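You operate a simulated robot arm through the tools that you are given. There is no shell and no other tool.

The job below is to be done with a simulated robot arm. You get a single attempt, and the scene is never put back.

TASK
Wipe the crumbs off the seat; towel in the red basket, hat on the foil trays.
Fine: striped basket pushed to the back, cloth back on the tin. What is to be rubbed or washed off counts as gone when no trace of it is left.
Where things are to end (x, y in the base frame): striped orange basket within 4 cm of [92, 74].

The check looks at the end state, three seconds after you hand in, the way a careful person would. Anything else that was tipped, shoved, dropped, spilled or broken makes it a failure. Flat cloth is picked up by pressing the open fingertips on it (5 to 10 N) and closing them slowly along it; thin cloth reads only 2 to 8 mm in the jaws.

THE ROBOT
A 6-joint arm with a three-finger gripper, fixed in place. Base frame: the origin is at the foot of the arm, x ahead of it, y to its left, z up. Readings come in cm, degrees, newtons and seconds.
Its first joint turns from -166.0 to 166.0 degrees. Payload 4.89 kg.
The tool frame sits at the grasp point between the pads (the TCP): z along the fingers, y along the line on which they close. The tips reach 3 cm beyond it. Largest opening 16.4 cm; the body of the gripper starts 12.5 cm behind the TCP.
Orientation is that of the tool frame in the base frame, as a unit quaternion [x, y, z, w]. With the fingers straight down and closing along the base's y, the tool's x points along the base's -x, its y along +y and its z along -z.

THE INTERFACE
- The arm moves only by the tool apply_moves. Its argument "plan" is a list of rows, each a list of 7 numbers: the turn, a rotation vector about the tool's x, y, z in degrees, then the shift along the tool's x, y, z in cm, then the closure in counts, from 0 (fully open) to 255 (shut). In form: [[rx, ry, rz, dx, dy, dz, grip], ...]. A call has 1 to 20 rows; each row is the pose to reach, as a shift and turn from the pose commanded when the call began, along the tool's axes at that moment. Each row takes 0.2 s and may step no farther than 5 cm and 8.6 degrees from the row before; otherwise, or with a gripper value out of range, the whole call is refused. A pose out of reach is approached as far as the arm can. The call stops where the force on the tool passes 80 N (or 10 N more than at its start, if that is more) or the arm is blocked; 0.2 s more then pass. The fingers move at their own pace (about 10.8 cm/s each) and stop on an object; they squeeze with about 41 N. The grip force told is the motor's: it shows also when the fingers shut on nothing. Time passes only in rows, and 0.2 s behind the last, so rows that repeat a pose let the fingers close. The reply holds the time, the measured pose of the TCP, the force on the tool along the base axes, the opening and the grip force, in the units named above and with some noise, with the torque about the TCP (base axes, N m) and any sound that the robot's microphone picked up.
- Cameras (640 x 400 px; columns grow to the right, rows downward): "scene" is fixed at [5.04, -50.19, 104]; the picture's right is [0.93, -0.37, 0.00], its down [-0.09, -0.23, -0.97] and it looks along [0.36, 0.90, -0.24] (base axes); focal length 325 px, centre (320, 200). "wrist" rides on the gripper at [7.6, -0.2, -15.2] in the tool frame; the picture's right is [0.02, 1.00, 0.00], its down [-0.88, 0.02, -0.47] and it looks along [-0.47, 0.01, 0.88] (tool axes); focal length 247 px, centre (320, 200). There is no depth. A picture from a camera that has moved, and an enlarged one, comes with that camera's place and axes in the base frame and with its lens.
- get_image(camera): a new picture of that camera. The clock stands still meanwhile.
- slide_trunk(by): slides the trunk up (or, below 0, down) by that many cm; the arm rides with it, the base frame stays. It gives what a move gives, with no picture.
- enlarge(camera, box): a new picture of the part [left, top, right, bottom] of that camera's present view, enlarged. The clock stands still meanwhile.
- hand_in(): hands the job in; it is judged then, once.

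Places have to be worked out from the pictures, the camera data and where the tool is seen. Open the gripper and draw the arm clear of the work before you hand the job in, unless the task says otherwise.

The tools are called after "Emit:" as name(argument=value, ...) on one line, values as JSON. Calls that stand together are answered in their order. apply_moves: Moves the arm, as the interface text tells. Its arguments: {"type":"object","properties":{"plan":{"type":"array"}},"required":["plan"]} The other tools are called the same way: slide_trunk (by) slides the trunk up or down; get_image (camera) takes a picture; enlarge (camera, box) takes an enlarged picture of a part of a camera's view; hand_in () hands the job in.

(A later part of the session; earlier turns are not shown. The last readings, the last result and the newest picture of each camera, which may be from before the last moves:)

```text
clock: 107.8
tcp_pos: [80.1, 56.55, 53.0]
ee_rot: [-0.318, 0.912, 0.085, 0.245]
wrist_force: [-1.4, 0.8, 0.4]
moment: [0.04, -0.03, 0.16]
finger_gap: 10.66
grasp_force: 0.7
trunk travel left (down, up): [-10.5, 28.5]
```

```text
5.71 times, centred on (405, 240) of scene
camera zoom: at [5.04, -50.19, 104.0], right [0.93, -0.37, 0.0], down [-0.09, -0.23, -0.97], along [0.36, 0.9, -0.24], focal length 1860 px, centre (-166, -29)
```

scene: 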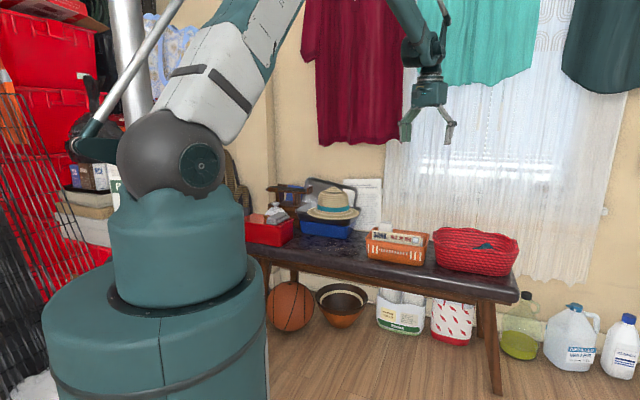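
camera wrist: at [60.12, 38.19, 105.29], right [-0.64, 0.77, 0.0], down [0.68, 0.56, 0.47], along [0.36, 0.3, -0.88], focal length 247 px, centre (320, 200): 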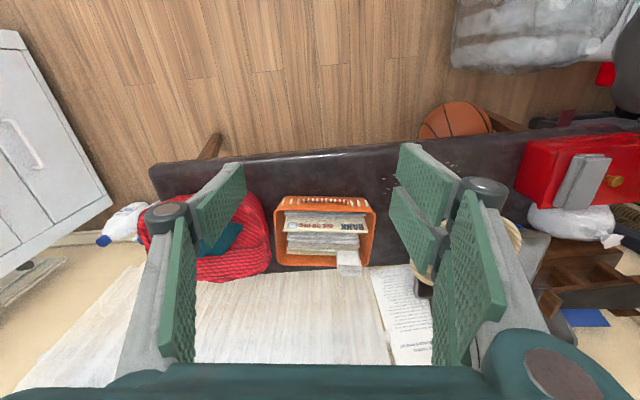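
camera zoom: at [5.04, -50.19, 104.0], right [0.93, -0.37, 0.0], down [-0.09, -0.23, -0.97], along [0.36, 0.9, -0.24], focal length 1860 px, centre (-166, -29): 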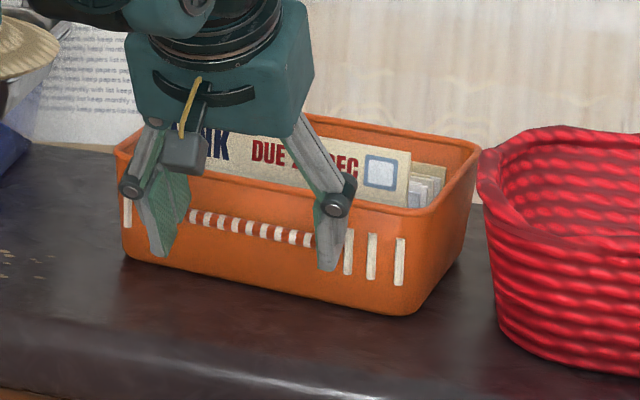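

The bail's −t end slips between the forked prongs, but the +t pad now sits right at the bail's +t end, forming a corner against the face. Pushing through that corner gives a positive grip, so I'll move back-left with a slight counter-clockwise yaw and check halfway.

Emit:
apply_moves(plan=[[-0.2, 0, -0.35, 0, 0.4, 0, 92], [-0.6, 0, -1.0, -0.6, 0.75, 0.35, 92], [-1.0, 0, -1.8, -1.3, 1.15, 0.75, 92], [-1.5, 0, -2.6, -2, 1.5, 1.15, 92], [-1.9, 0, -3.4, -2.7, 1.85, 1.55, 92], [-2.35, 0, -4.07, -3.3, 2.2, 1.9, 92], [-2.35, 0, -4.07, -3.3, 2.2, 1.9, 92]])

Emit:
enlarge(camera="wrist", box=[160, 90, 480, 310])

Emit:
enlarge(camera="scene", box=[350, 195, 450, 275])

```text
clock: 109.4
tcp_pos: [81.77, 60.63, 53.11]
ee_rot: [-0.357, 0.898, 0.096, 0.24]
wrist_force: [-0.7, -1.1, -1.1]
moment: [0.01, 0.06, -0.15]
finger_gap: 10.51
grasp_force: 0.1
trunk travel left (down, up): [-10.5, 28.5]
```

```text
1.82 times, centred on (320, 200) of wrist
camera zoom: at [71.54, 50.94, 62.49], right [-0.7, 0.72, -0.01], down [0.37, 0.37, 0.85], along [0.61, 0.59, -0.53], focal length 449 px, centre (320, 200)
```

zoom: 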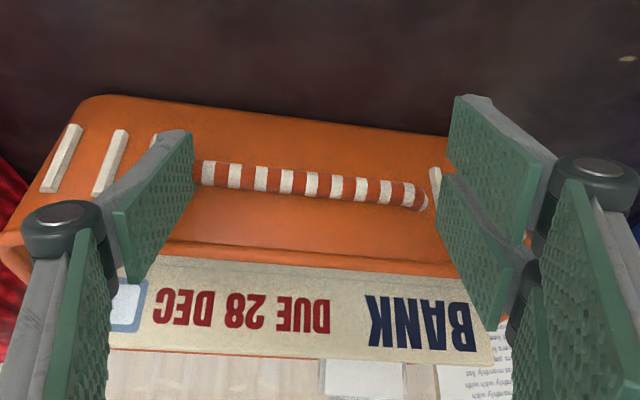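

```text
5.00 times, centred on (400, 235) of scene
camera zoom: at [5.04, -50.19, 104.0], right [0.93, -0.37, 0.0], down [-0.09, -0.23, -0.97], along [0.36, 0.9, -0.24], focal length 1627 px, centre (-80, 25)
```

zoom: 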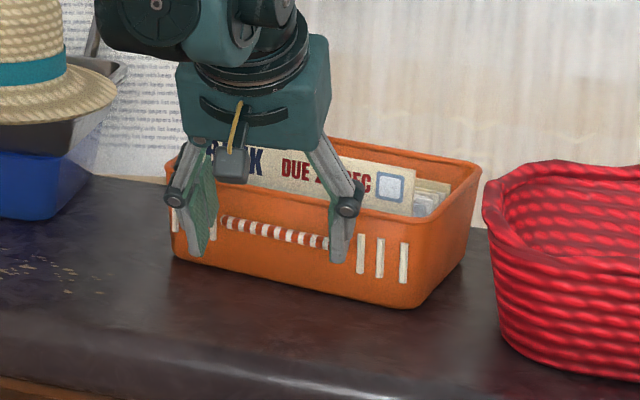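

The basket keeps turning rather than sliding left, because the −t fork tip pushes its far side. The fork can hook the bail and pull, though, so I'll back off, realign with the basket and look again.

Emit:
apply_moves(plan=[[0, 0, 0, 0.6, -0.2, -0.5, 80], [0, 0, 0, 1.4, -0.2, -1.1, 62], [0, 0, 0, 2.8, -0.2, -2.2, 62], [1.9, 0, 3.2, 2.8, -0.2, -2.2, 62], [3.7, 0, 6.4, 2.8, -0.2, -2.2, 62], [3.7, 0, 6.4, 2.8, -0.2, -2.2, 62]])

Emit:
enlarge(camera="wrist", box=[160, 90, 480, 310])

Emit:
enlarge(camera="scene", box=[350, 195, 450, 275])

```text
clock: 110.8
tcp_pos: [79.43, 58.19, 53.59]
ee_rot: [-0.296, 0.919, 0.079, 0.247]
wrist_force: [-0.1, -0.2, 0.0]
moment: [0.0, 0.0, -0.01]
finger_gap: 12.41
grasp_force: 0.0
trunk travel left (down, up): [-10.5, 28.5]
```

```text
1.82 times, centred on (320, 200) of wrist
camera zoom: at [67.98, 49.73, 62.98], right [-0.6, 0.8, -0.01], down [0.42, 0.32, 0.85], along [0.68, 0.51, -0.53], focal length 449 px, centre (320, 200)
```

zoom: 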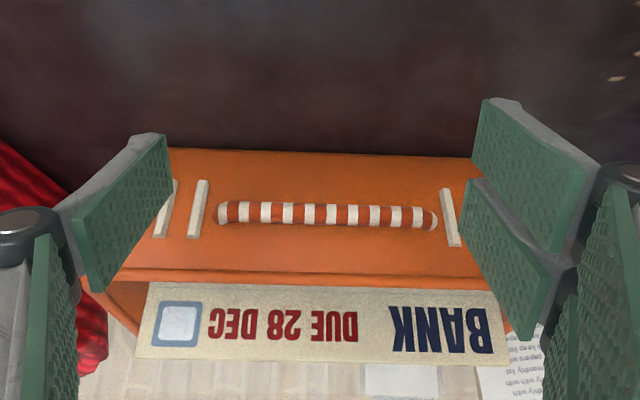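

```text
5.00 times, centred on (400, 235) of scene
camera zoom: at [5.04, -50.19, 104.0], right [0.93, -0.37, 0.0], down [-0.09, -0.23, -0.97], along [0.36, 0.9, -0.24], focal length 1627 px, centre (-80, 25)
```

zoom: 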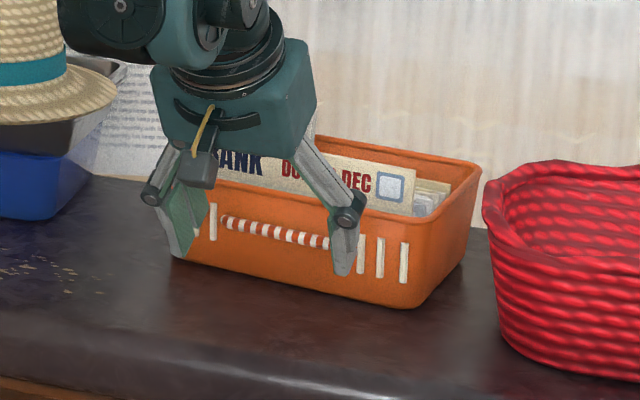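

The basket sits about 12° clockwise with the bail centre near (83.1, 61.4, 52). I'll align to it, advance so the bail's −t end lies in the fork, and close slightly so the fork wraps it.

Emit:
apply_moves(plan=[[1.6, 0, 2.77, 0, 0, 0, 62], [1.6, 0, 2.77, -0.8, 0.1, 0.6, 62], [1.6, 0, 2.77, -1.6, 0.15, 1.2, 62], [1.6, 0, 2.77, -2.4, 0.2, 1.75, 62], [1.6, 0, 2.77, -3, 0.2, 2.2, 62], [1.6, 0, 2.77, -3, 0.2, 2.2, 70], [1.6, 0, 2.77, -3, 0.2, 2.2, 80], [1.6, 0, 2.77, -3, 0.2, 2.2, 90], [1.6, 0, 2.77, -3, 0.2, 2.2, 90]])

Emit:
enlarge(camera="wrist", box=[160, 90, 480, 310])

```text
clock: 112.8
tcp_pos: [82.34, 60.37, 53.2]
ee_rot: [-0.272, 0.927, 0.073, 0.248]
wrist_force: [-1.8, -0.7, 0.3]
moment: [-0.01, 0.03, 0.1]
finger_gap: 10.68
grasp_force: 0.4
trunk travel left (down, up): [-10.5, 28.5]
```

```text
1.82 times, centred on (320, 200) of wrist
camera zoom: at [70.39, 52.69, 62.59], right [-0.56, 0.83, -0.01], down [0.43, 0.3, 0.85], along [0.71, 0.47, -0.53], focal length 449 px, centre (320, 200)
```

zoom: 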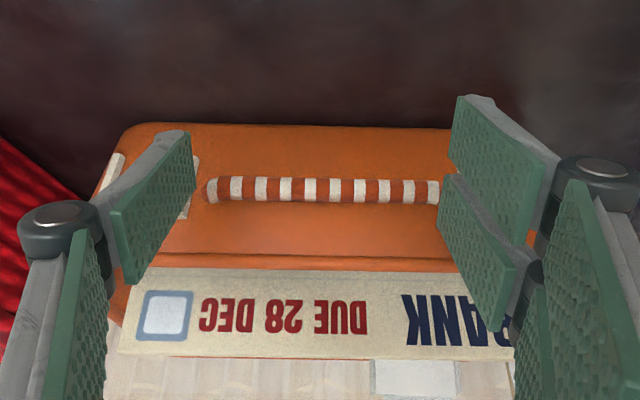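

The bail's −t end is now hidden inside the fork. I'll test a gentle 2 cm pull toward the robot.

Emit:
apply_moves(plan=[[0, 0, 0, 0.4, 0, -0.25, 90], [0, 0, 0, 0.85, 0, -0.5, 90], [0, 0, 0, 1.3, 0, -0.75, 90], [0, 0, 0, 1.73, 0, -1, 90], [0, 0, 0, 1.73, 0, -1, 90]])

Emit:
enlarge(camera="wrist", box=[160, 90, 480, 310])

Emit:
enlarge(camera="scene", box=[350, 195, 450, 275])

```text
clock: 114.0
tcp_pos: [80.46, 59.36, 53.31]
ee_rot: [-0.272, 0.927, 0.073, 0.249]
wrist_force: [0.5, -0.6, 0.5]
moment: [0.01, 0.0, 0.02]
finger_gap: 10.56
grasp_force: 0.2
trunk travel left (down, up): [-10.5, 28.5]
```

```text
1.82 times, centred on (320, 200) of wrist
camera zoom: at [68.63, 51.63, 62.6], right [-0.56, 0.83, -0.01], down [0.43, 0.3, 0.85], along [0.71, 0.47, -0.53], focal length 449 px, centre (320, 200)
```

zoom: 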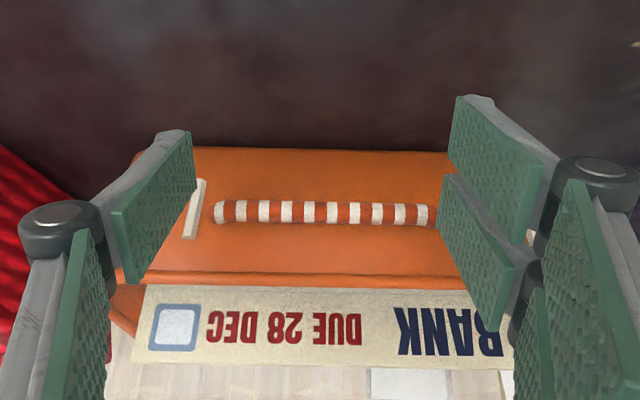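

```text
5.00 times, centred on (400, 235) of scene
camera zoom: at [5.04, -50.19, 104.0], right [0.93, -0.37, 0.0], down [-0.09, -0.23, -0.97], along [0.36, 0.9, -0.24], focal length 1627 px, centre (-80, 25)
```

zoom: 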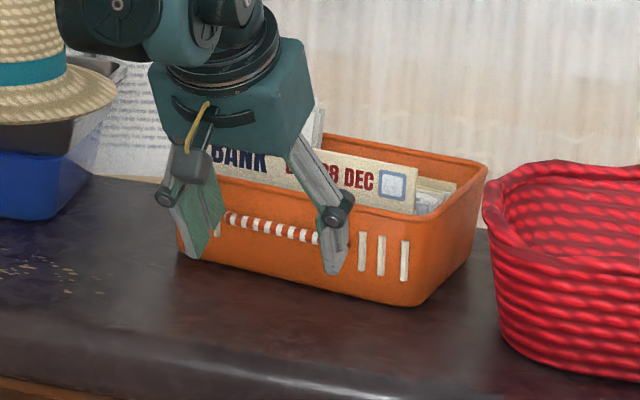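

The bail isn't engaging, since the +y side has two side-by-side prongs that meet the face first. A better idea is to pinch the basket's −t side wall near the back, where there's free space outside and a gap inside between the wall and the letters' ends. I'll rise and look straight at that spot.

Emit:
apply_moves(plan=[[0, 0, 0, 0.9, 0, -3, 70], [0, 5, 0, -0.5, 0, -7, 40], [0, 10, 0, -2, 0, -11, 0], [0, 15, 0, -3.5, 0, -15, 0], [0, 20, 0, -5, 0, -18.5, 0], [0, 25, 0, -6.5, 1.5, -22, 0], [0, 30, 0, -8, 4, -25, 0], [0, 30, 0, -8.5, 7, -27, 0], [0, 30, 0, -8.5, 9, -27, 0], [0, 30, 0, -8.5, 9, -27, 0]])

Emit:
get_image(camera="wrist")

Emit:
enlarge(camera="wrist", box=[200, 130, 440, 300])

```text
clock: 116.2
tcp_pos: [70.51, 63.65, 80.88]
ee_rot: [-0.282, 0.959, -0.001, 0.0]
wrist_force: [1.3, -0.6, -0.5]
moment: [0.01, -0.01, -0.01]
finger_gap: 16.39
grasp_force: 0.2
trunk travel left (down, up): [-10.5, 28.5]
```

```text
taken
camera wrist: at [64.25, 59.4, 96.18], right [-0.56, 0.83, 0.0], down [0.73, 0.49, 0.47], along [0.39, 0.26, -0.88], focal length 247 px, centre (320, 200)
```

wrist: 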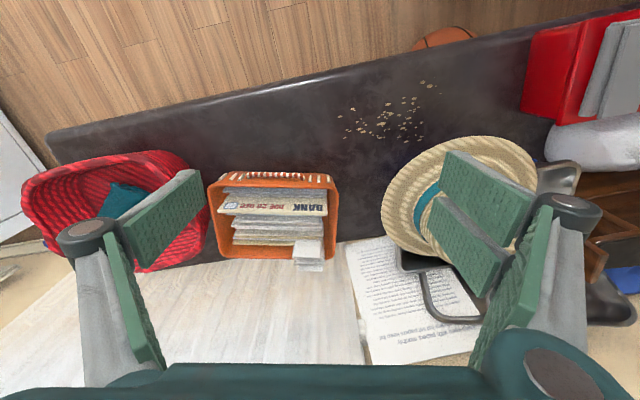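

```text
2.35 times, centred on (320, 215) of wrist
camera zoom: at [64.25, 59.4, 96.18], right [-0.56, 0.83, 0.0], down [0.73, 0.49, 0.47], along [0.39, 0.26, -0.88], focal length 581 px, centre (320, 165)
```

zoom: 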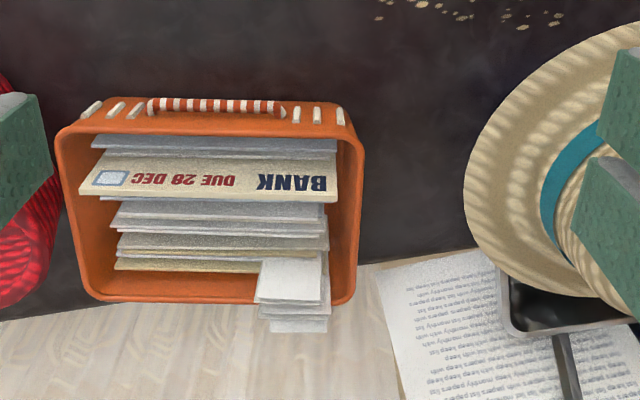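

The basket's centre is now about (92.1, 67.4), so it needs about 4–5 cm along +y only. Its front right corner is at about (91.2, 53), directly "behind" the centre along +y, so a push on that corner along +y goes straight through the centre. I'll flip the wrist 180° so the camera rides on top and the forked fingers lead.

Emit:
apply_moves(plan=[[0, 0, 8, 0, 0, -0.5, 40], [0, 0, 16, 0, 0, -0.5, 80], [0, 0, 24, 0, 0, -0.5, 120], [0, 0, 32, 0, 0, -0.5, 160], [0, 0, 40, 0, 0, -0.5, 200], [0, 0, 48, 0, 0, -0.5, 230], [0, 0, 56, 0, 0, -0.5, 255], [0, 0, 64, 0, 0, -0.5, 255], [0, 0, 72, 0, 0, -0.5, 255], [0, 0, 80, 0, 0, -0.5, 255], [0, 0, 88, 0, 0, -0.5, 255], [0, 0, 96, 0, 0, -0.5, 255], [0, 0, 104, 0, 0, -0.5, 255], [0, 0, 112, 0, 0, -0.5, 255], [0, 0, 120, 0, 0, -0.5, 255], [0, 0, 128, 0, 0, -0.5, 255], [0, 0, 132.8, 0, 0, -0.5, 255], [0, 0, 132.8, 0, 0, -0.5, 255]])

Emit:
get_image(camera="wrist")

```text
clock: 120.0
tcp_pos: [70.48, 63.7, 81.31]
ee_rot: [0.767, 0.641, -0.001, 0.0]
wrist_force: [0.1, 0.0, -1.3]
moment: [-0.03, -0.02, 0.0]
finger_gap: 0.0
grasp_force: 40.7
trunk travel left (down, up): [-10.5, 28.5]
```

```text
taken
camera wrist: at [71.72, 71.23, 96.56], right [0.99, -0.16, 0.0], down [-0.14, -0.87, 0.47], along [-0.07, -0.47, -0.88], focal length 247 px, centre (320, 200)
```

wrist: 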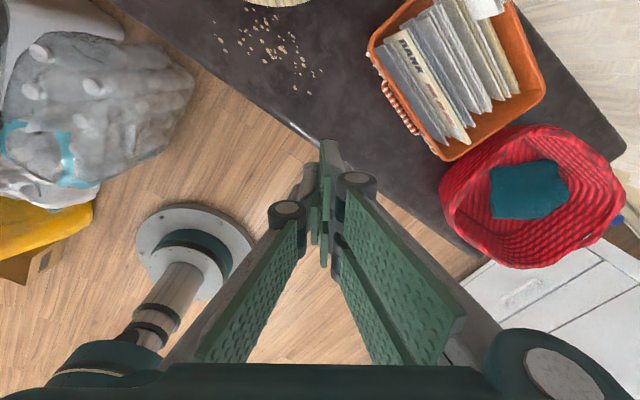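

The flip worked and the view shows the corner and the gap to the red basket. I'll tilt 30° along the push direction and hover above the corner to check the clearances.

Emit:
apply_moves(plan=[[0, 4.3, 0, -1.5, 3.1, 2, 255], [0, 8.6, 0, -3.1, 6.2, 4.1, 255], [0, 12.9, 0, -4.6, 9.4, 6.1, 255], [0, 17.1, 0, -6.2, 12.5, 8.2, 255], [0, 21.4, 0, -7.7, 15.6, 10.2, 255], [0, 25.7, 0, -9.3, 18.7, 12.3, 255], [0, 30, 0, -10.8, 21.85, 14.3, 255], [0, 30, 0, -10.8, 21.85, 14.3, 255]])

Emit:
get_image(camera="wrist")

Emit:
enlarge(camera="scene", box=[350, 175, 490, 285])

```text
clock: 121.8
tcp_pos: [90.0, 48.88, 67.09]
ee_rot: [0.741, 0.62, 0.198, -0.166]
wrist_force: [-1.0, 0.6, -0.6]
moment: [-0.09, -0.09, -0.04]
finger_gap: 0.0
grasp_force: 40.9
trunk travel left (down, up): [-10.5, 28.5]
```

```text
taken
camera wrist: at [89.71, 48.05, 84.05], right [0.99, -0.16, 0.01], down [-0.16, -0.99, -0.03], along [0.02, 0.03, -1.0], focal length 247 px, centre (320, 200)
```

wrist: 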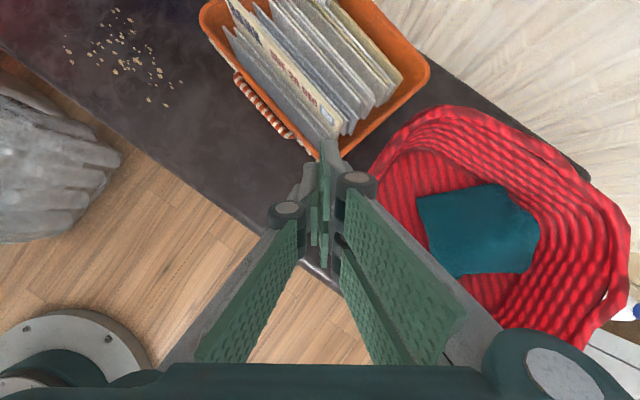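

```text
3.64 times, centred on (420, 230) of scene
camera zoom: at [5.04, -50.19, 104.0], right [0.93, -0.37, 0.0], down [-0.09, -0.23, -0.97], along [0.36, 0.9, -0.24], focal length 1183 px, centre (-44, 91)
```

zoom: 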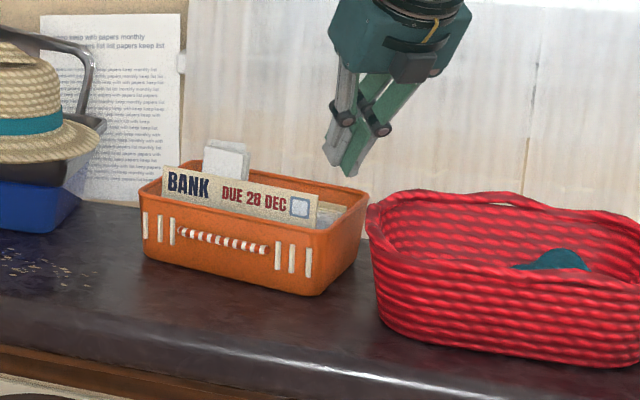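

This view looks straight down, which is ideal. I'll zoom in on the corner, the fingertips and the red basket's rim.

Emit:
enlarge(camera="wrist", box=[220, 50, 460, 250])

Emit:
enlarge(camera="wrist", box=[180, 0, 440, 180])

```text
2.00 times, centred on (340, 150) of wrist
camera zoom: at [89.71, 48.05, 84.05], right [0.99, -0.16, 0.01], down [-0.16, -0.99, -0.03], along [0.02, 0.03, -1.0], focal length 494 px, centre (280, 300)
```

zoom: 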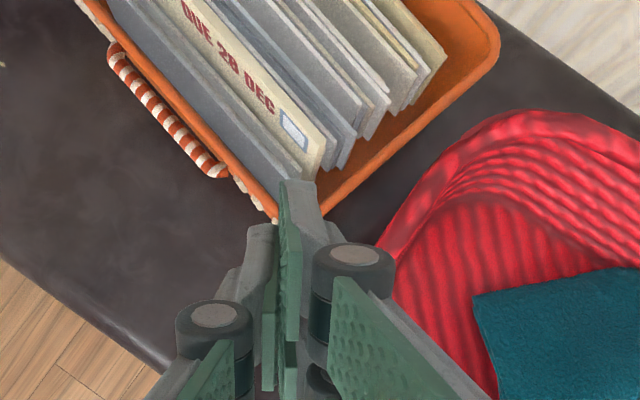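

```text
2.22 times, centred on (310, 90) of wrist
camera zoom: at [89.71, 48.05, 84.05], right [0.99, -0.16, 0.01], down [-0.16, -0.99, -0.03], along [0.02, 0.03, -1.0], focal length 549 px, centre (342, 444)
```

zoom: 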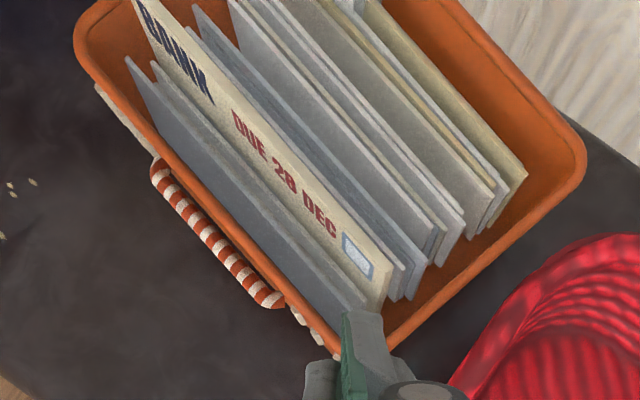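

The rim's sharp corner is at about (91.7, 52.05). At azimuth 80 the knuckle would come too close to the red basket, so I'll turn the tool to azimuth 60, which gives more room, and re-check from above.

Emit:
apply_moves(plan=[[-3.3, 0, 5.8, -0.1, -0.1, -0.06, 255], [-6.7, 0, 11.5, -0.2, -0.2, -0.12, 255], [-10, 0, 17.3, -0.33, -0.31, -0.19, 255], [-10, 0, 17.3, -0.33, -0.31, -0.19, 255]])

Emit:
enlarge(camera="wrist", box=[220, 50, 460, 250])

```text
clock: 122.8
tcp_pos: [89.6, 48.77, 67.01]
ee_rot: [0.837, 0.482, 0.224, -0.129]
wrist_force: [-0.8, -1.0, -0.2]
moment: [0.01, 0.04, 0.01]
finger_gap: 0.0
grasp_force: 41.6
trunk travel left (down, up): [-10.5, 28.5]
```

```text
2.00 times, centred on (340, 150) of wrist
camera zoom: at [89.07, 48.05, 84.06], right [0.87, -0.49, 0.01], down [-0.49, -0.87, -0.03], along [0.02, 0.02, -1.0], focal length 494 px, centre (280, 300)
```

zoom: 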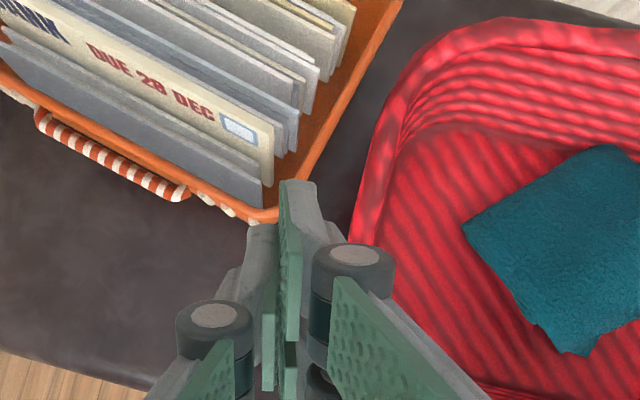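

The red basket's rim is close to the red-side knuckle here. I'll turn further, to azimuth 45, where the knuckle clears by about 2 cm, and keep the leading prong just short of the corner.

Emit:
apply_moves(plan=[[-3.75, 0, 6.5, -0.2, -0.3, -0.12, 255], [-7.5, 0, 13, -0.42, -0.62, -0.24, 255], [-7.5, 0, 13, -0.42, -0.62, -0.24, 255]])

Emit:
enlarge(camera="wrist", box=[220, 50, 460, 250])

```text
clock: 123.6
tcp_pos: [88.96, 48.66, 66.99]
ee_rot: [0.893, 0.368, 0.239, -0.099]
wrist_force: [-1.0, -0.2, 0.1]
moment: [0.03, 0.02, 0.03]
finger_gap: 0.02
grasp_force: 40.9
trunk travel left (down, up): [-10.5, 28.5]
```

```text
2.00 times, centred on (340, 150) of wrist
camera zoom: at [88.17, 48.16, 84.03], right [0.72, -0.7, 0.01], down [-0.7, -0.72, -0.03], along [0.03, 0.01, -1.0], focal length 494 px, centre (280, 300)
```

zoom: 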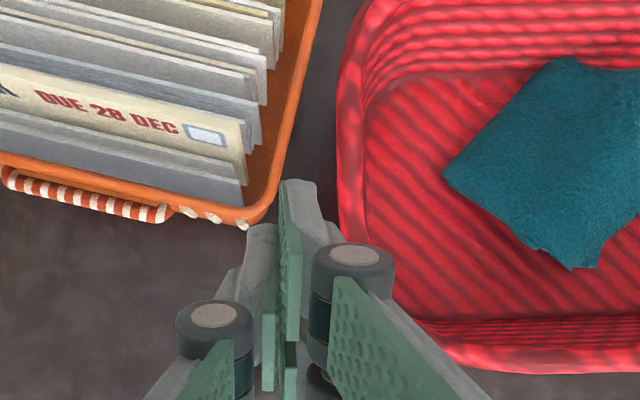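

Now the rounded corner is clearly visible. I'll shift the prong about 1 cm left so it meets the middle of the rounding, then descend straight down beside the corner.

Emit:
apply_moves(plan=[[0, 0, 0, -0.45, -0.9, -0.26, 255], [0, 0, 0, -1.95, -0.9, 2.34, 255], [0, 0, 0, -3.45, -0.9, 4.94, 255], [0, 0, 0, -4.95, -0.9, 7.54, 255], [0, 0, 0, -6.2, -0.9, 9.7, 255], [0, 0, 0, -7.45, -0.9, 11.86, 255], [0, 0, 0, -7.45, -0.9, 11.86, 255]])

Emit:
get_image(camera="wrist")

Emit:
enlarge(camera="wrist", box=[220, 80, 440, 250])

Emit:
enlarge(camera="scene", box=[360, 195, 470, 280])

```text
clock: 125.2
tcp_pos: [87.96, 49.02, 52.82]
ee_rot: [0.893, 0.369, 0.239, -0.099]
wrist_force: [-0.5, 0.3, 0.1]
moment: [0.0, 0.0, 0.01]
finger_gap: 0.02
grasp_force: 41.2
trunk travel left (down, up): [-10.5, 28.5]
```

```text
taken
camera wrist: at [87.24, 48.51, 69.98], right [0.72, -0.7, 0.01], down [-0.69, -0.72, -0.03], along [0.03, 0.01, -1.0], focal length 247 px, centre (320, 200)
```

wrist: 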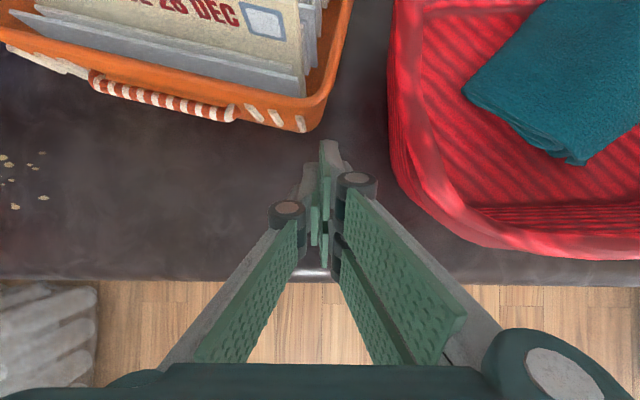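

```text
2.35 times, centred on (330, 165) of wrist
camera zoom: at [87.24, 48.51, 69.98], right [0.72, -0.7, 0.01], down [-0.69, -0.72, -0.03], along [0.03, 0.01, -1.0], focal length 581 px, centre (296, 282)
```

zoom: 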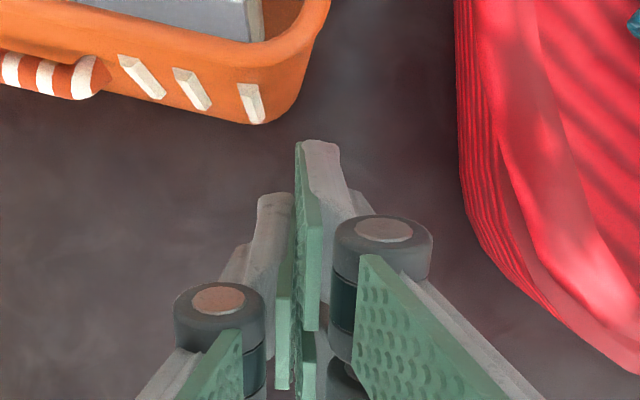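

```text
4.71 times, centred on (415, 238) of scene
camera zoom: at [5.04, -50.19, 104.0], right [0.93, -0.37, 0.0], down [-0.09, -0.23, -0.97], along [0.36, 0.9, -0.24], focal length 1532 px, centre (-127, 24)
```

zoom: 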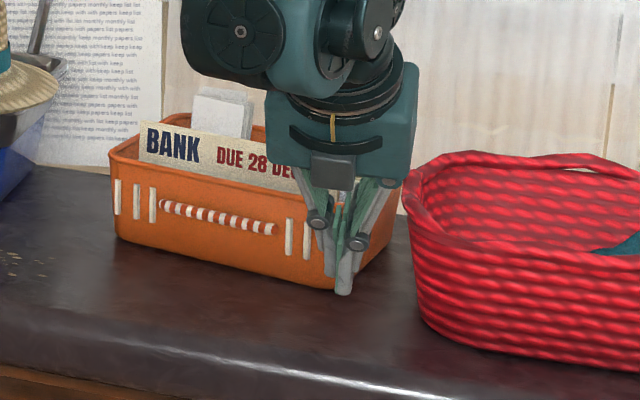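

There's more room than I feared: the tip is about 1.5 cm from the corner's rounding and well clear of the red basket. I'll advance 1.2 cm straight, then push 40° to the left through the corner for 2 cm and check the effect.

Emit:
apply_moves(plan=[[0, 0, 0, 0.52, 0, 0.3, 255], [0, 0, 0, 1.04, 0, 0.6, 255], [0, 0, 0, 1.51, -0.45, 0.87, 255], [0, 0, 0, 1.97, -0.9, 1.14, 255], [0, 0, 0, 2.43, -1.35, 1.4, 255], [0, 0, 0, 2.43, -1.35, 1.4, 255]])

Emit:
get_image(camera="wrist")

Emit:
enlarge(camera="wrist", box=[220, 80, 440, 250])

Emit:
enlarge(camera="scene", box=[360, 195, 470, 280])

```text
clock: 126.6
tcp_pos: [88.94, 51.74, 53.16]
ee_rot: [0.893, 0.369, 0.239, -0.099]
wrist_force: [-0.4, -2.6, 0.3]
moment: [-0.01, 0.01, -0.03]
finger_gap: 0.01
grasp_force: 40.8
trunk travel left (down, up): [-10.5, 28.5]
```

```text
taken
camera wrist: at [88.2, 51.31, 70.09], right [0.72, -0.7, 0.01], down [-0.69, -0.72, -0.03], along [0.03, 0.01, -1.0], focal length 247 px, centre (320, 200)
```

wrist: 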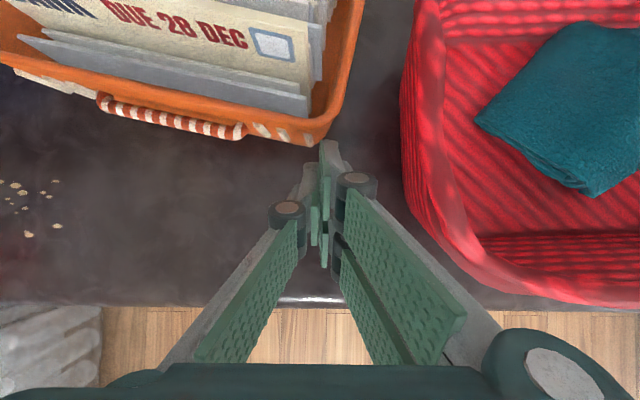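

```text
2.35 times, centred on (330, 165) of wrist
camera zoom: at [88.2, 51.31, 70.09], right [0.72, -0.7, 0.01], down [-0.69, -0.72, -0.03], along [0.03, 0.01, -1.0], focal length 581 px, centre (296, 282)
```

zoom: 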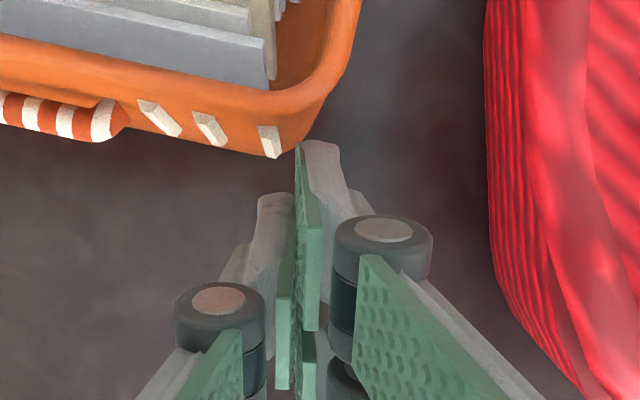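

```text
4.71 times, centred on (415, 238) of scene
camera zoom: at [5.04, -50.19, 104.0], right [0.93, -0.37, 0.0], down [-0.09, -0.23, -0.97], along [0.36, 0.9, -0.24], focal length 1532 px, centre (-127, 24)
```

zoom: 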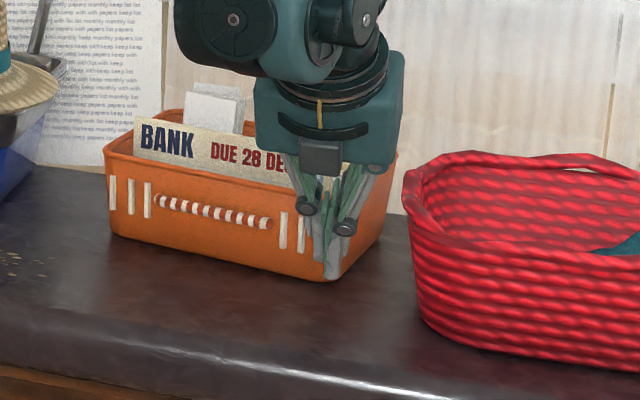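

Contact is made right at the corner's rounding and the basket has begun moving left and back. I'll continue along the same line for 2 cm.

Emit:
apply_moves(plan=[[0, 0, 0, 0.46, -0.45, 0.27, 255], [0, 0, 0, 0.93, -0.9, 0.54, 255], [0, 0, 0, 1.33, -1.29, 0.77, 255], [0, 0, 0, 1.33, -1.29, 0.77, 255]])

Emit:
enlarge(camera="wrist", box=[220, 80, 440, 250])

Emit:
enlarge(camera="scene", box=[360, 195, 470, 280])

```text
clock: 127.6
tcp_pos: [89.14, 53.88, 53.02]
ee_rot: [0.893, 0.369, 0.239, -0.098]
wrist_force: [-0.6, -2.0, -0.6]
moment: [0.01, -0.01, -0.04]
finger_gap: 0.0
grasp_force: 40.8
trunk travel left (down, up): [-10.5, 28.5]
```

```text
2.35 times, centred on (330, 165) of wrist
camera zoom: at [88.44, 53.42, 70.13], right [0.72, -0.7, 0.01], down [-0.69, -0.72, -0.03], along [0.03, 0.01, -1.0], focal length 581 px, centre (296, 282)
```

zoom: 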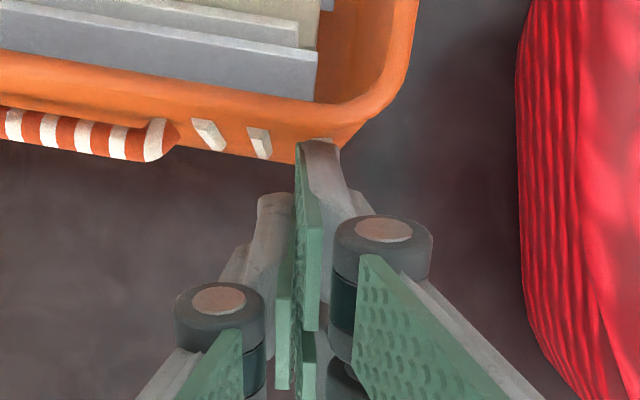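

```text
4.71 times, centred on (415, 238) of scene
camera zoom: at [5.04, -50.19, 104.0], right [0.93, -0.37, 0.0], down [-0.09, -0.23, -0.97], along [0.36, 0.9, -0.24], focal length 1532 px, centre (-127, 24)
```

zoom: 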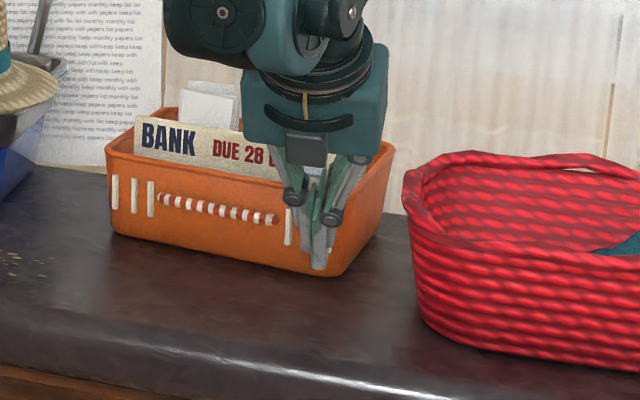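

The tip slid along onto the front face, so the corner alone won't hold it. The channel on the right is wide enough, so I'll retreat, move 3.8 cm right, and enter beside the right wall to push left on it.

Emit:
apply_moves(plan=[[0, 0, 0, -1.04, 0, -0.6, 255], [0, 0, 0, -2.17, 0.3, -1.25, 255], [0, 0, 0, -2.17, 2, -1.25, 255], [0, 0, 0, -2.17, 3.8, -1.25, 255], [0, 0, 0, -0.43, 3.8, -0.25, 255], [0, 0, 0, -0.43, 3.8, -0.25, 255]])

Emit:
get_image(camera="wrist")

Emit:
enlarge(camera="wrist", box=[220, 40, 440, 230])

```text
clock: 129.0
tcp_pos: [91.47, 51.0, 52.87]
ee_rot: [0.893, 0.369, 0.239, -0.099]
wrist_force: [-0.7, 0.5, -0.3]
moment: [0.01, 0.0, -0.01]
finger_gap: 0.0
grasp_force: 40.5
trunk travel left (down, up): [-10.5, 28.5]
```

```text
taken
camera wrist: at [90.68, 50.43, 70.01], right [0.72, -0.7, 0.01], down [-0.69, -0.72, -0.03], along [0.03, 0.01, -1.0], focal length 247 px, centre (320, 200)
```

wrist: 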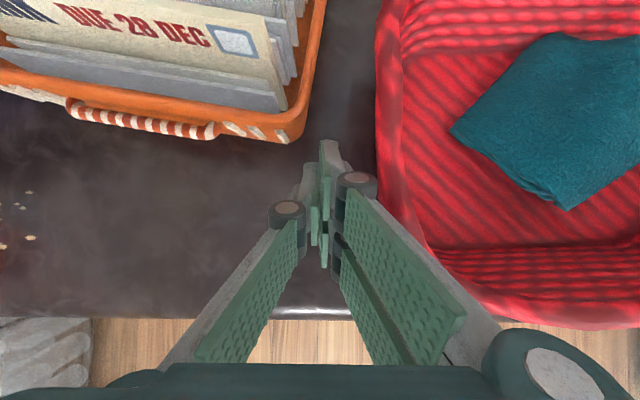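

```text
2.11 times, centred on (330, 135) of wrist
camera zoom: at [90.68, 50.43, 70.01], right [0.72, -0.7, 0.01], down [-0.69, -0.72, -0.03], along [0.03, 0.01, -1.0], focal length 520 px, centre (299, 337)
```

zoom: 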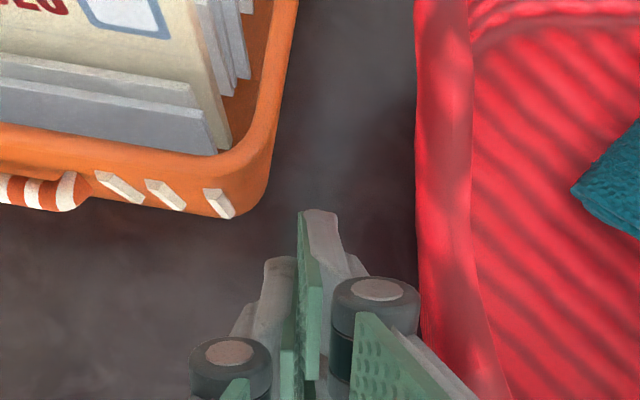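

The prong stands in the channel with no contact on either side. I'll advance 2.5 cm along the wall, drifting slightly left to stay clear of the red basket.

Emit:
apply_moves(plan=[[0, 0, 0, 0, -0.25, 0, 255], [0, 0, 0, 0.43, -0.3, 0.25, 255], [0, 0, 0, 0.87, -0.3, 0.5, 255], [0, 0, 0, 1.3, -0.3, 0.75, 255], [0, 0, 0, 1.73, -0.3, 1.0, 255], [0, 0, 0, 2.17, -0.3, 1.25, 255], [0, 0, 0, 2.17, -0.3, 1.25, 255]])

Emit:
enlarge(camera="wrist", box=[220, 40, 440, 230])

```text
clock: 130.6
tcp_pos: [93.09, 52.86, 52.99]
ee_rot: [0.893, 0.369, 0.239, -0.099]
wrist_force: [0.5, -2.8, -0.6]
moment: [-0.04, 0.0, -0.04]
finger_gap: 0.0
grasp_force: 40.9
trunk travel left (down, up): [-10.5, 28.5]
```

```text
2.11 times, centred on (330, 135) of wrist
camera zoom: at [92.27, 52.37, 70.03], right [0.72, -0.7, 0.01], down [-0.69, -0.72, -0.03], along [0.03, 0.01, -1.0], focal length 520 px, centre (299, 337)
```

zoom: 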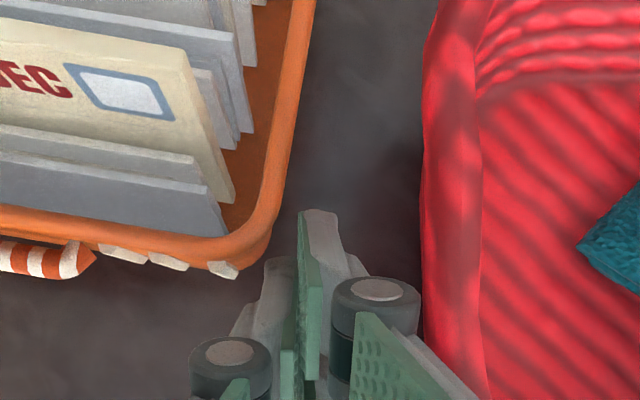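

The left prong now touches the orange basket's right side, with a slight reaction to the right. I'll push left 3 cm.

Emit:
apply_moves(plan=[[0, 0, 0, 0, -0.6, 0, 255], [0, 0, 0, 0, -1.2, 0, 255], [0, 0, 0, 0, -1.8, 0, 255], [0, 0, 0, 0, -2.4, 0, 255], [0, 0, 0, 0, -3, 0, 255], [0, 0, 0, 0, -3, 0, 255]])

Emit:
get_image(camera="wrist")

Emit:
enlarge(camera="wrist", box=[220, 40, 440, 230])

Emit:
enlarge(camera="scene", box=[350, 195, 460, 280])

```text
clock: 132.0
tcp_pos: [90.9, 55.01, 52.91]
ee_rot: [0.893, 0.369, 0.239, -0.099]
wrist_force: [0.8, -2.5, 0.0]
moment: [-0.07, -0.01, -0.03]
finger_gap: 0.01
grasp_force: 40.3
trunk travel left (down, up): [-10.5, 28.5]
```

```text
taken
camera wrist: at [90.19, 54.55, 70.07], right [0.72, -0.7, 0.01], down [-0.69, -0.72, -0.03], along [0.03, 0.01, -1.0], focal length 247 px, centre (320, 200)
```

wrist: 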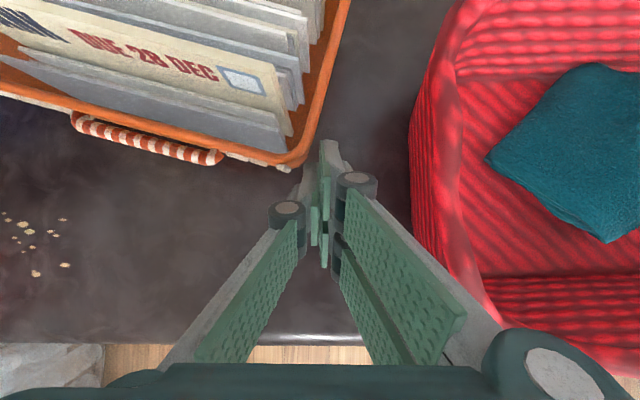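

```text
2.11 times, centred on (330, 135) of wrist
camera zoom: at [90.19, 54.55, 70.07], right [0.72, -0.7, 0.01], down [-0.69, -0.72, -0.03], along [0.03, 0.01, -1.0], focal length 520 px, centre (299, 337)
```

zoom: 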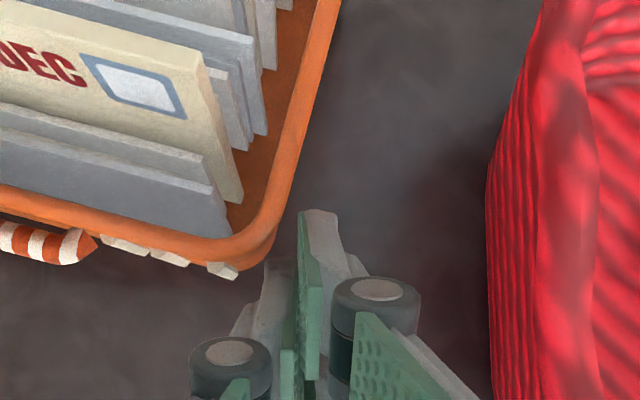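

```text
4.71 times, centred on (405, 238) of scene
camera zoom: at [5.04, -50.19, 104.0], right [0.93, -0.37, 0.0], down [-0.09, -0.23, -0.97], along [0.36, 0.9, -0.24], focal length 1532 px, centre (-80, 24)
```

zoom: 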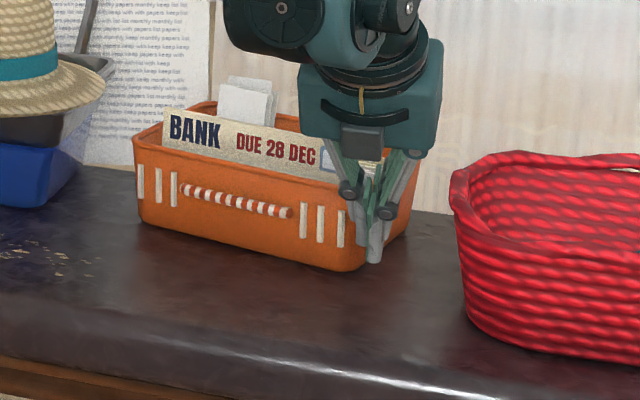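

That worked: the corner moved 3 cm left with the prong and the basket shifted about 2 cm left. I'll retreat and rise to measure its pose from straight above.

Emit:
apply_moves(plan=[[0, 0, 0, -0.4, 0.4, -0.25, 255], [0, 0, 0, -1.5, 0.6, -0.85, 255], [0, 0, 0, -2.6, 0.6, -1.5, 255], [0, 0, 0, -0.6, 0.6, -5, 255], [0, 0, 0, 1.4, 0.6, -8.5, 255], [0, 0, 0, 3.4, 0.6, -11.9, 255], [0, 0, 0, 5.4, 0.6, -15.4, 255], [0, 0, 0, 7.4, 0.6, -18.9, 255], [0, 0, 0, 8.4, -1, -20.6, 255], [0, 0, 0, 8.4, -5, -20.6, 255], [0, 0, 0, 8.4, -8, -20.6, 255], [0, 0, 0, 8.4, -8, -20.6, 255]])

Emit:
get_image(camera="wrist")

Emit:
enlarge(camera="wrist", box=[180, 0, 460, 190])

```text
clock: 134.6
tcp_pos: [83.1, 58.42, 75.05]
ee_rot: [0.893, 0.369, 0.239, -0.098]
wrist_force: [1.3, -0.4, 0.1]
moment: [0.08, 0.02, 0.0]
finger_gap: 0.0
grasp_force: 40.6
trunk travel left (down, up): [-10.5, 28.5]
```

```text
taken
camera wrist: at [82.37, 57.99, 92.15], right [0.72, -0.7, 0.01], down [-0.69, -0.72, -0.03], along [0.03, 0.01, -1.0], focal length 247 px, centre (320, 200)
```

wrist: 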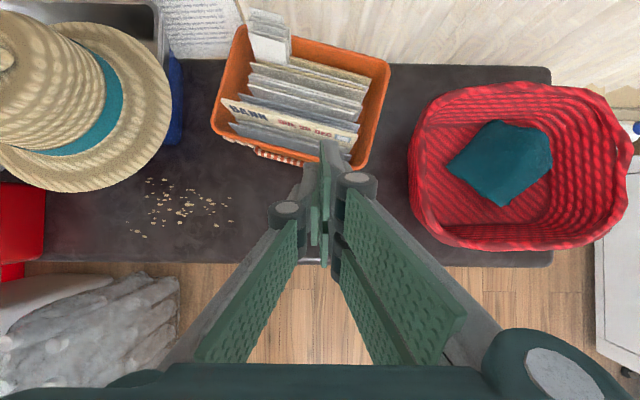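

```text
2.11 times, centred on (320, 95) of wrist
camera zoom: at [82.37, 57.99, 92.15], right [0.72, -0.7, 0.01], down [-0.69, -0.72, -0.03], along [0.03, 0.01, -1.0], focal length 520 px, centre (320, 421)
```

zoom: 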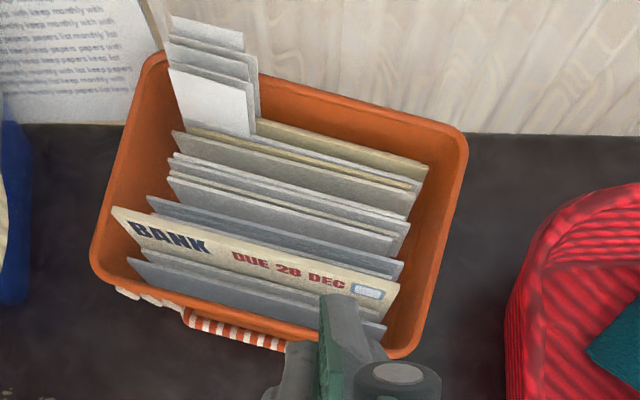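

The basket centre is now (91.9, 71.4), 2.6 cm from the target, yawed 14° clockwise with one back corner near the wall. I'll straighten it by pushing the right end of its front face, which also brings the centre a bit closer.

Emit:
apply_moves(plan=[[0, 0, 0, -1, 2, 1, 255], [0, 0, 0, -2.5, 3.55, 3.5, 255], [0, 0, 0, -4.4, 3.55, 6.5, 255], [0, 0, 0, -6.3, 3.55, 9.5, 255], [0, 0, 0, -8.2, 3.55, 12.5, 255], [0, 0, 0, -10.1, 3.55, 15.5, 255], [0, 0, 0, -11.95, 3.55, 18.5, 255], [0, 0, 0, -11.95, 3.55, 18.5, 255]])

Emit:
get_image(camera="wrist")

Emit:
enlarge(camera="wrist", box=[200, 40, 440, 230])

```text
clock: 136.4
tcp_pos: [84.87, 55.1, 53.08]
ee_rot: [0.892, 0.369, 0.24, -0.099]
wrist_force: [0.1, 0.4, 0.3]
moment: [0.0, 0.0, 0.02]
finger_gap: 0.01
grasp_force: 41.0
trunk travel left (down, up): [-10.5, 28.5]
```

```text
taken
camera wrist: at [84.04, 54.6, 70.09], right [0.72, -0.7, 0.01], down [-0.69, -0.72, -0.03], along [0.03, 0.01, -1.0], focal length 247 px, centre (320, 200)
```

wrist: 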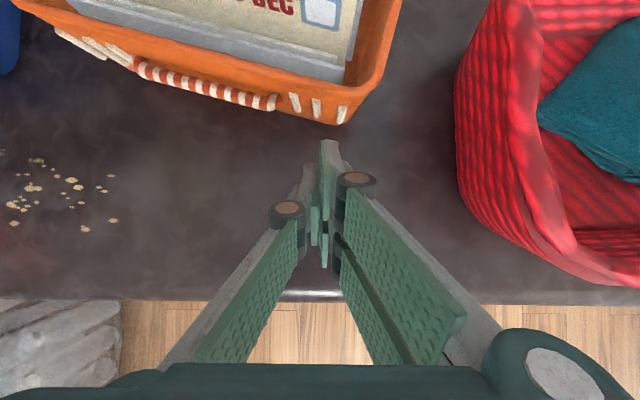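

```text
2.11 times, centred on (320, 135) of wrist
camera zoom: at [84.04, 54.6, 70.09], right [0.72, -0.7, 0.01], down [-0.69, -0.72, -0.03], along [0.03, 0.01, -1.0], focal length 520 px, centre (320, 337)
```

zoom: 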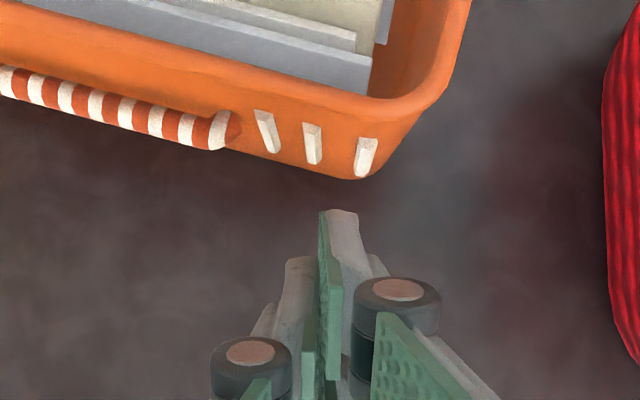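

The tip is lined up with the right end of the front face. I'll push straight back 4.2 cm, of which roughly the last 2 cm is in contact, then check.

Emit:
apply_moves(plan=[[0, 0, 0, 0.87, 0, 0.5, 255], [0, 0, 0, 1.73, 0, 1, 255], [0, 0, 0, 2.34, 0, 1.35, 255], [0, 0, 0, 2.86, 0, 1.65, 255], [0, 0, 0, 3.29, 0, 1.9, 255], [0, 0, 0, 3.64, 0, 2.1, 255], [0, 0, 0, 3.64, 0, 2.1, 255]])

Emit:
get_image(camera="wrist")

Emit:
enlarge(camera="wrist", box=[200, 40, 440, 230])

Emit:
enlarge(camera="scene", box=[350, 195, 460, 280])

```text
clock: 138.0
tcp_pos: [87.77, 58.19, 53.04]
ee_rot: [0.892, 0.369, 0.24, -0.1]
wrist_force: [-1.4, -0.3, -0.7]
moment: [0.0, 0.03, 0.01]
finger_gap: 0.0
grasp_force: 41.4
trunk travel left (down, up): [-10.5, 28.5]
```

```text
taken
camera wrist: at [87.05, 57.68, 70.06], right [0.72, -0.7, 0.01], down [-0.69, -0.72, -0.03], along [0.03, 0.01, -1.0], focal length 247 px, centre (320, 200)
```

wrist: 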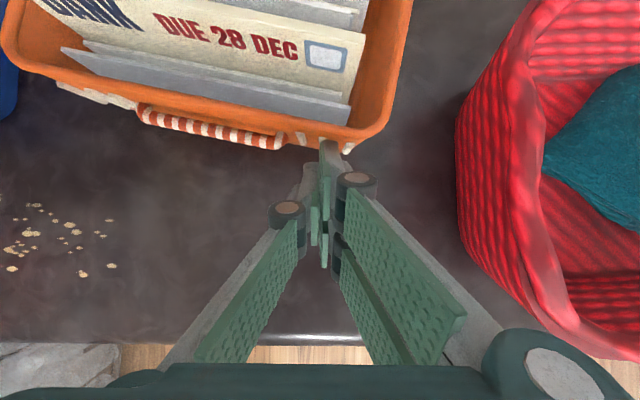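

```text
2.11 times, centred on (320, 135) of wrist
camera zoom: at [87.05, 57.68, 70.06], right [0.72, -0.7, 0.01], down [-0.69, -0.72, -0.03], along [0.03, 0.01, -1.0], focal length 520 px, centre (320, 337)
```

zoom: 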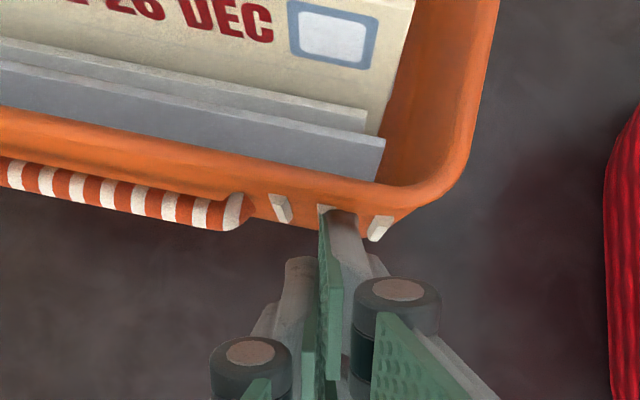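

```text
4.71 times, centred on (405, 238) of scene
camera zoom: at [5.04, -50.19, 104.0], right [0.93, -0.37, 0.0], down [-0.09, -0.23, -0.97], along [0.36, 0.9, -0.24], focal length 1532 px, centre (-80, 24)
```

zoom: 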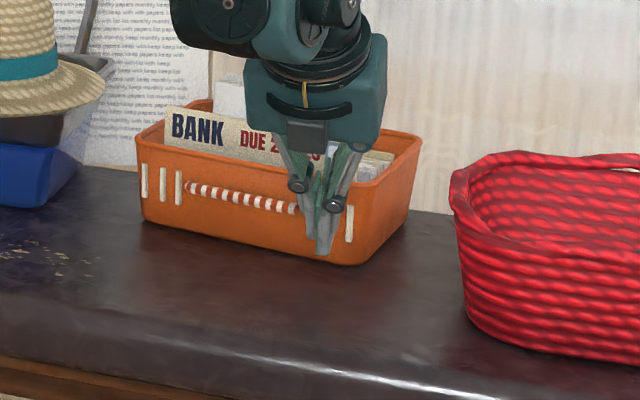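

It's turning the right way, now about 11° clockwise. I'll continue another 2 cm.

Emit:
apply_moves(plan=[[0, 0, 0, 0.43, 0, 0.25, 255], [0, 0, 0, 0.87, 0, 0.5, 255], [0, 0, 0, 1.3, 0, 0.75, 255], [0, 0, 0, 1.73, 0, 1, 255], [0, 0, 0, 1.73, 0, 1, 255]])

Emit:
enlarge(camera="wrist", box=[200, 40, 440, 230])

Emit:
enlarge(camera="scene", box=[350, 195, 460, 280])

```text
clock: 139.2
tcp_pos: [89.28, 59.69, 53.12]
ee_rot: [0.893, 0.368, 0.239, -0.099]
wrist_force: [-2.6, -2.3, 0.3]
moment: [-0.02, 0.02, 0.01]
finger_gap: 0.02
grasp_force: 41.4
trunk travel left (down, up): [-10.5, 28.5]
```

```text
2.11 times, centred on (320, 135) of wrist
camera zoom: at [88.5, 59.16, 70.1], right [0.72, -0.7, 0.01], down [-0.69, -0.72, -0.03], along [0.03, 0.01, -1.0], focal length 520 px, centre (320, 337)
```

zoom: 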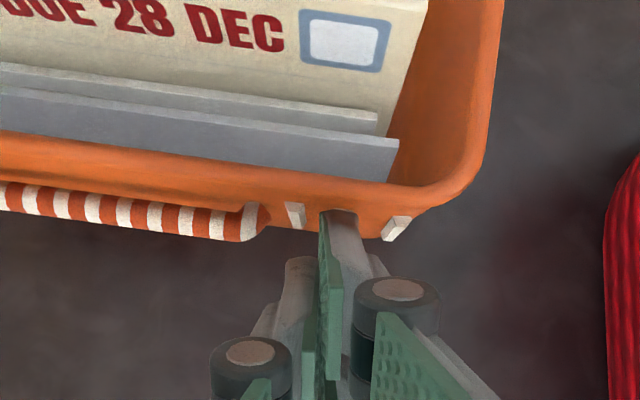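

```text
4.71 times, centred on (405, 238) of scene
camera zoom: at [5.04, -50.19, 104.0], right [0.93, -0.37, 0.0], down [-0.09, -0.23, -0.97], along [0.36, 0.9, -0.24], focal length 1532 px, centre (-80, 24)
```

zoom: 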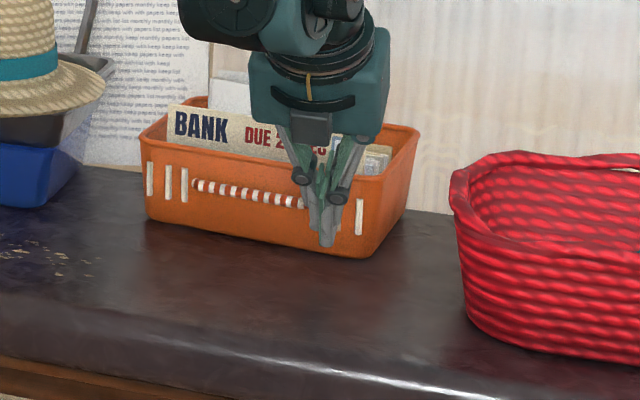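

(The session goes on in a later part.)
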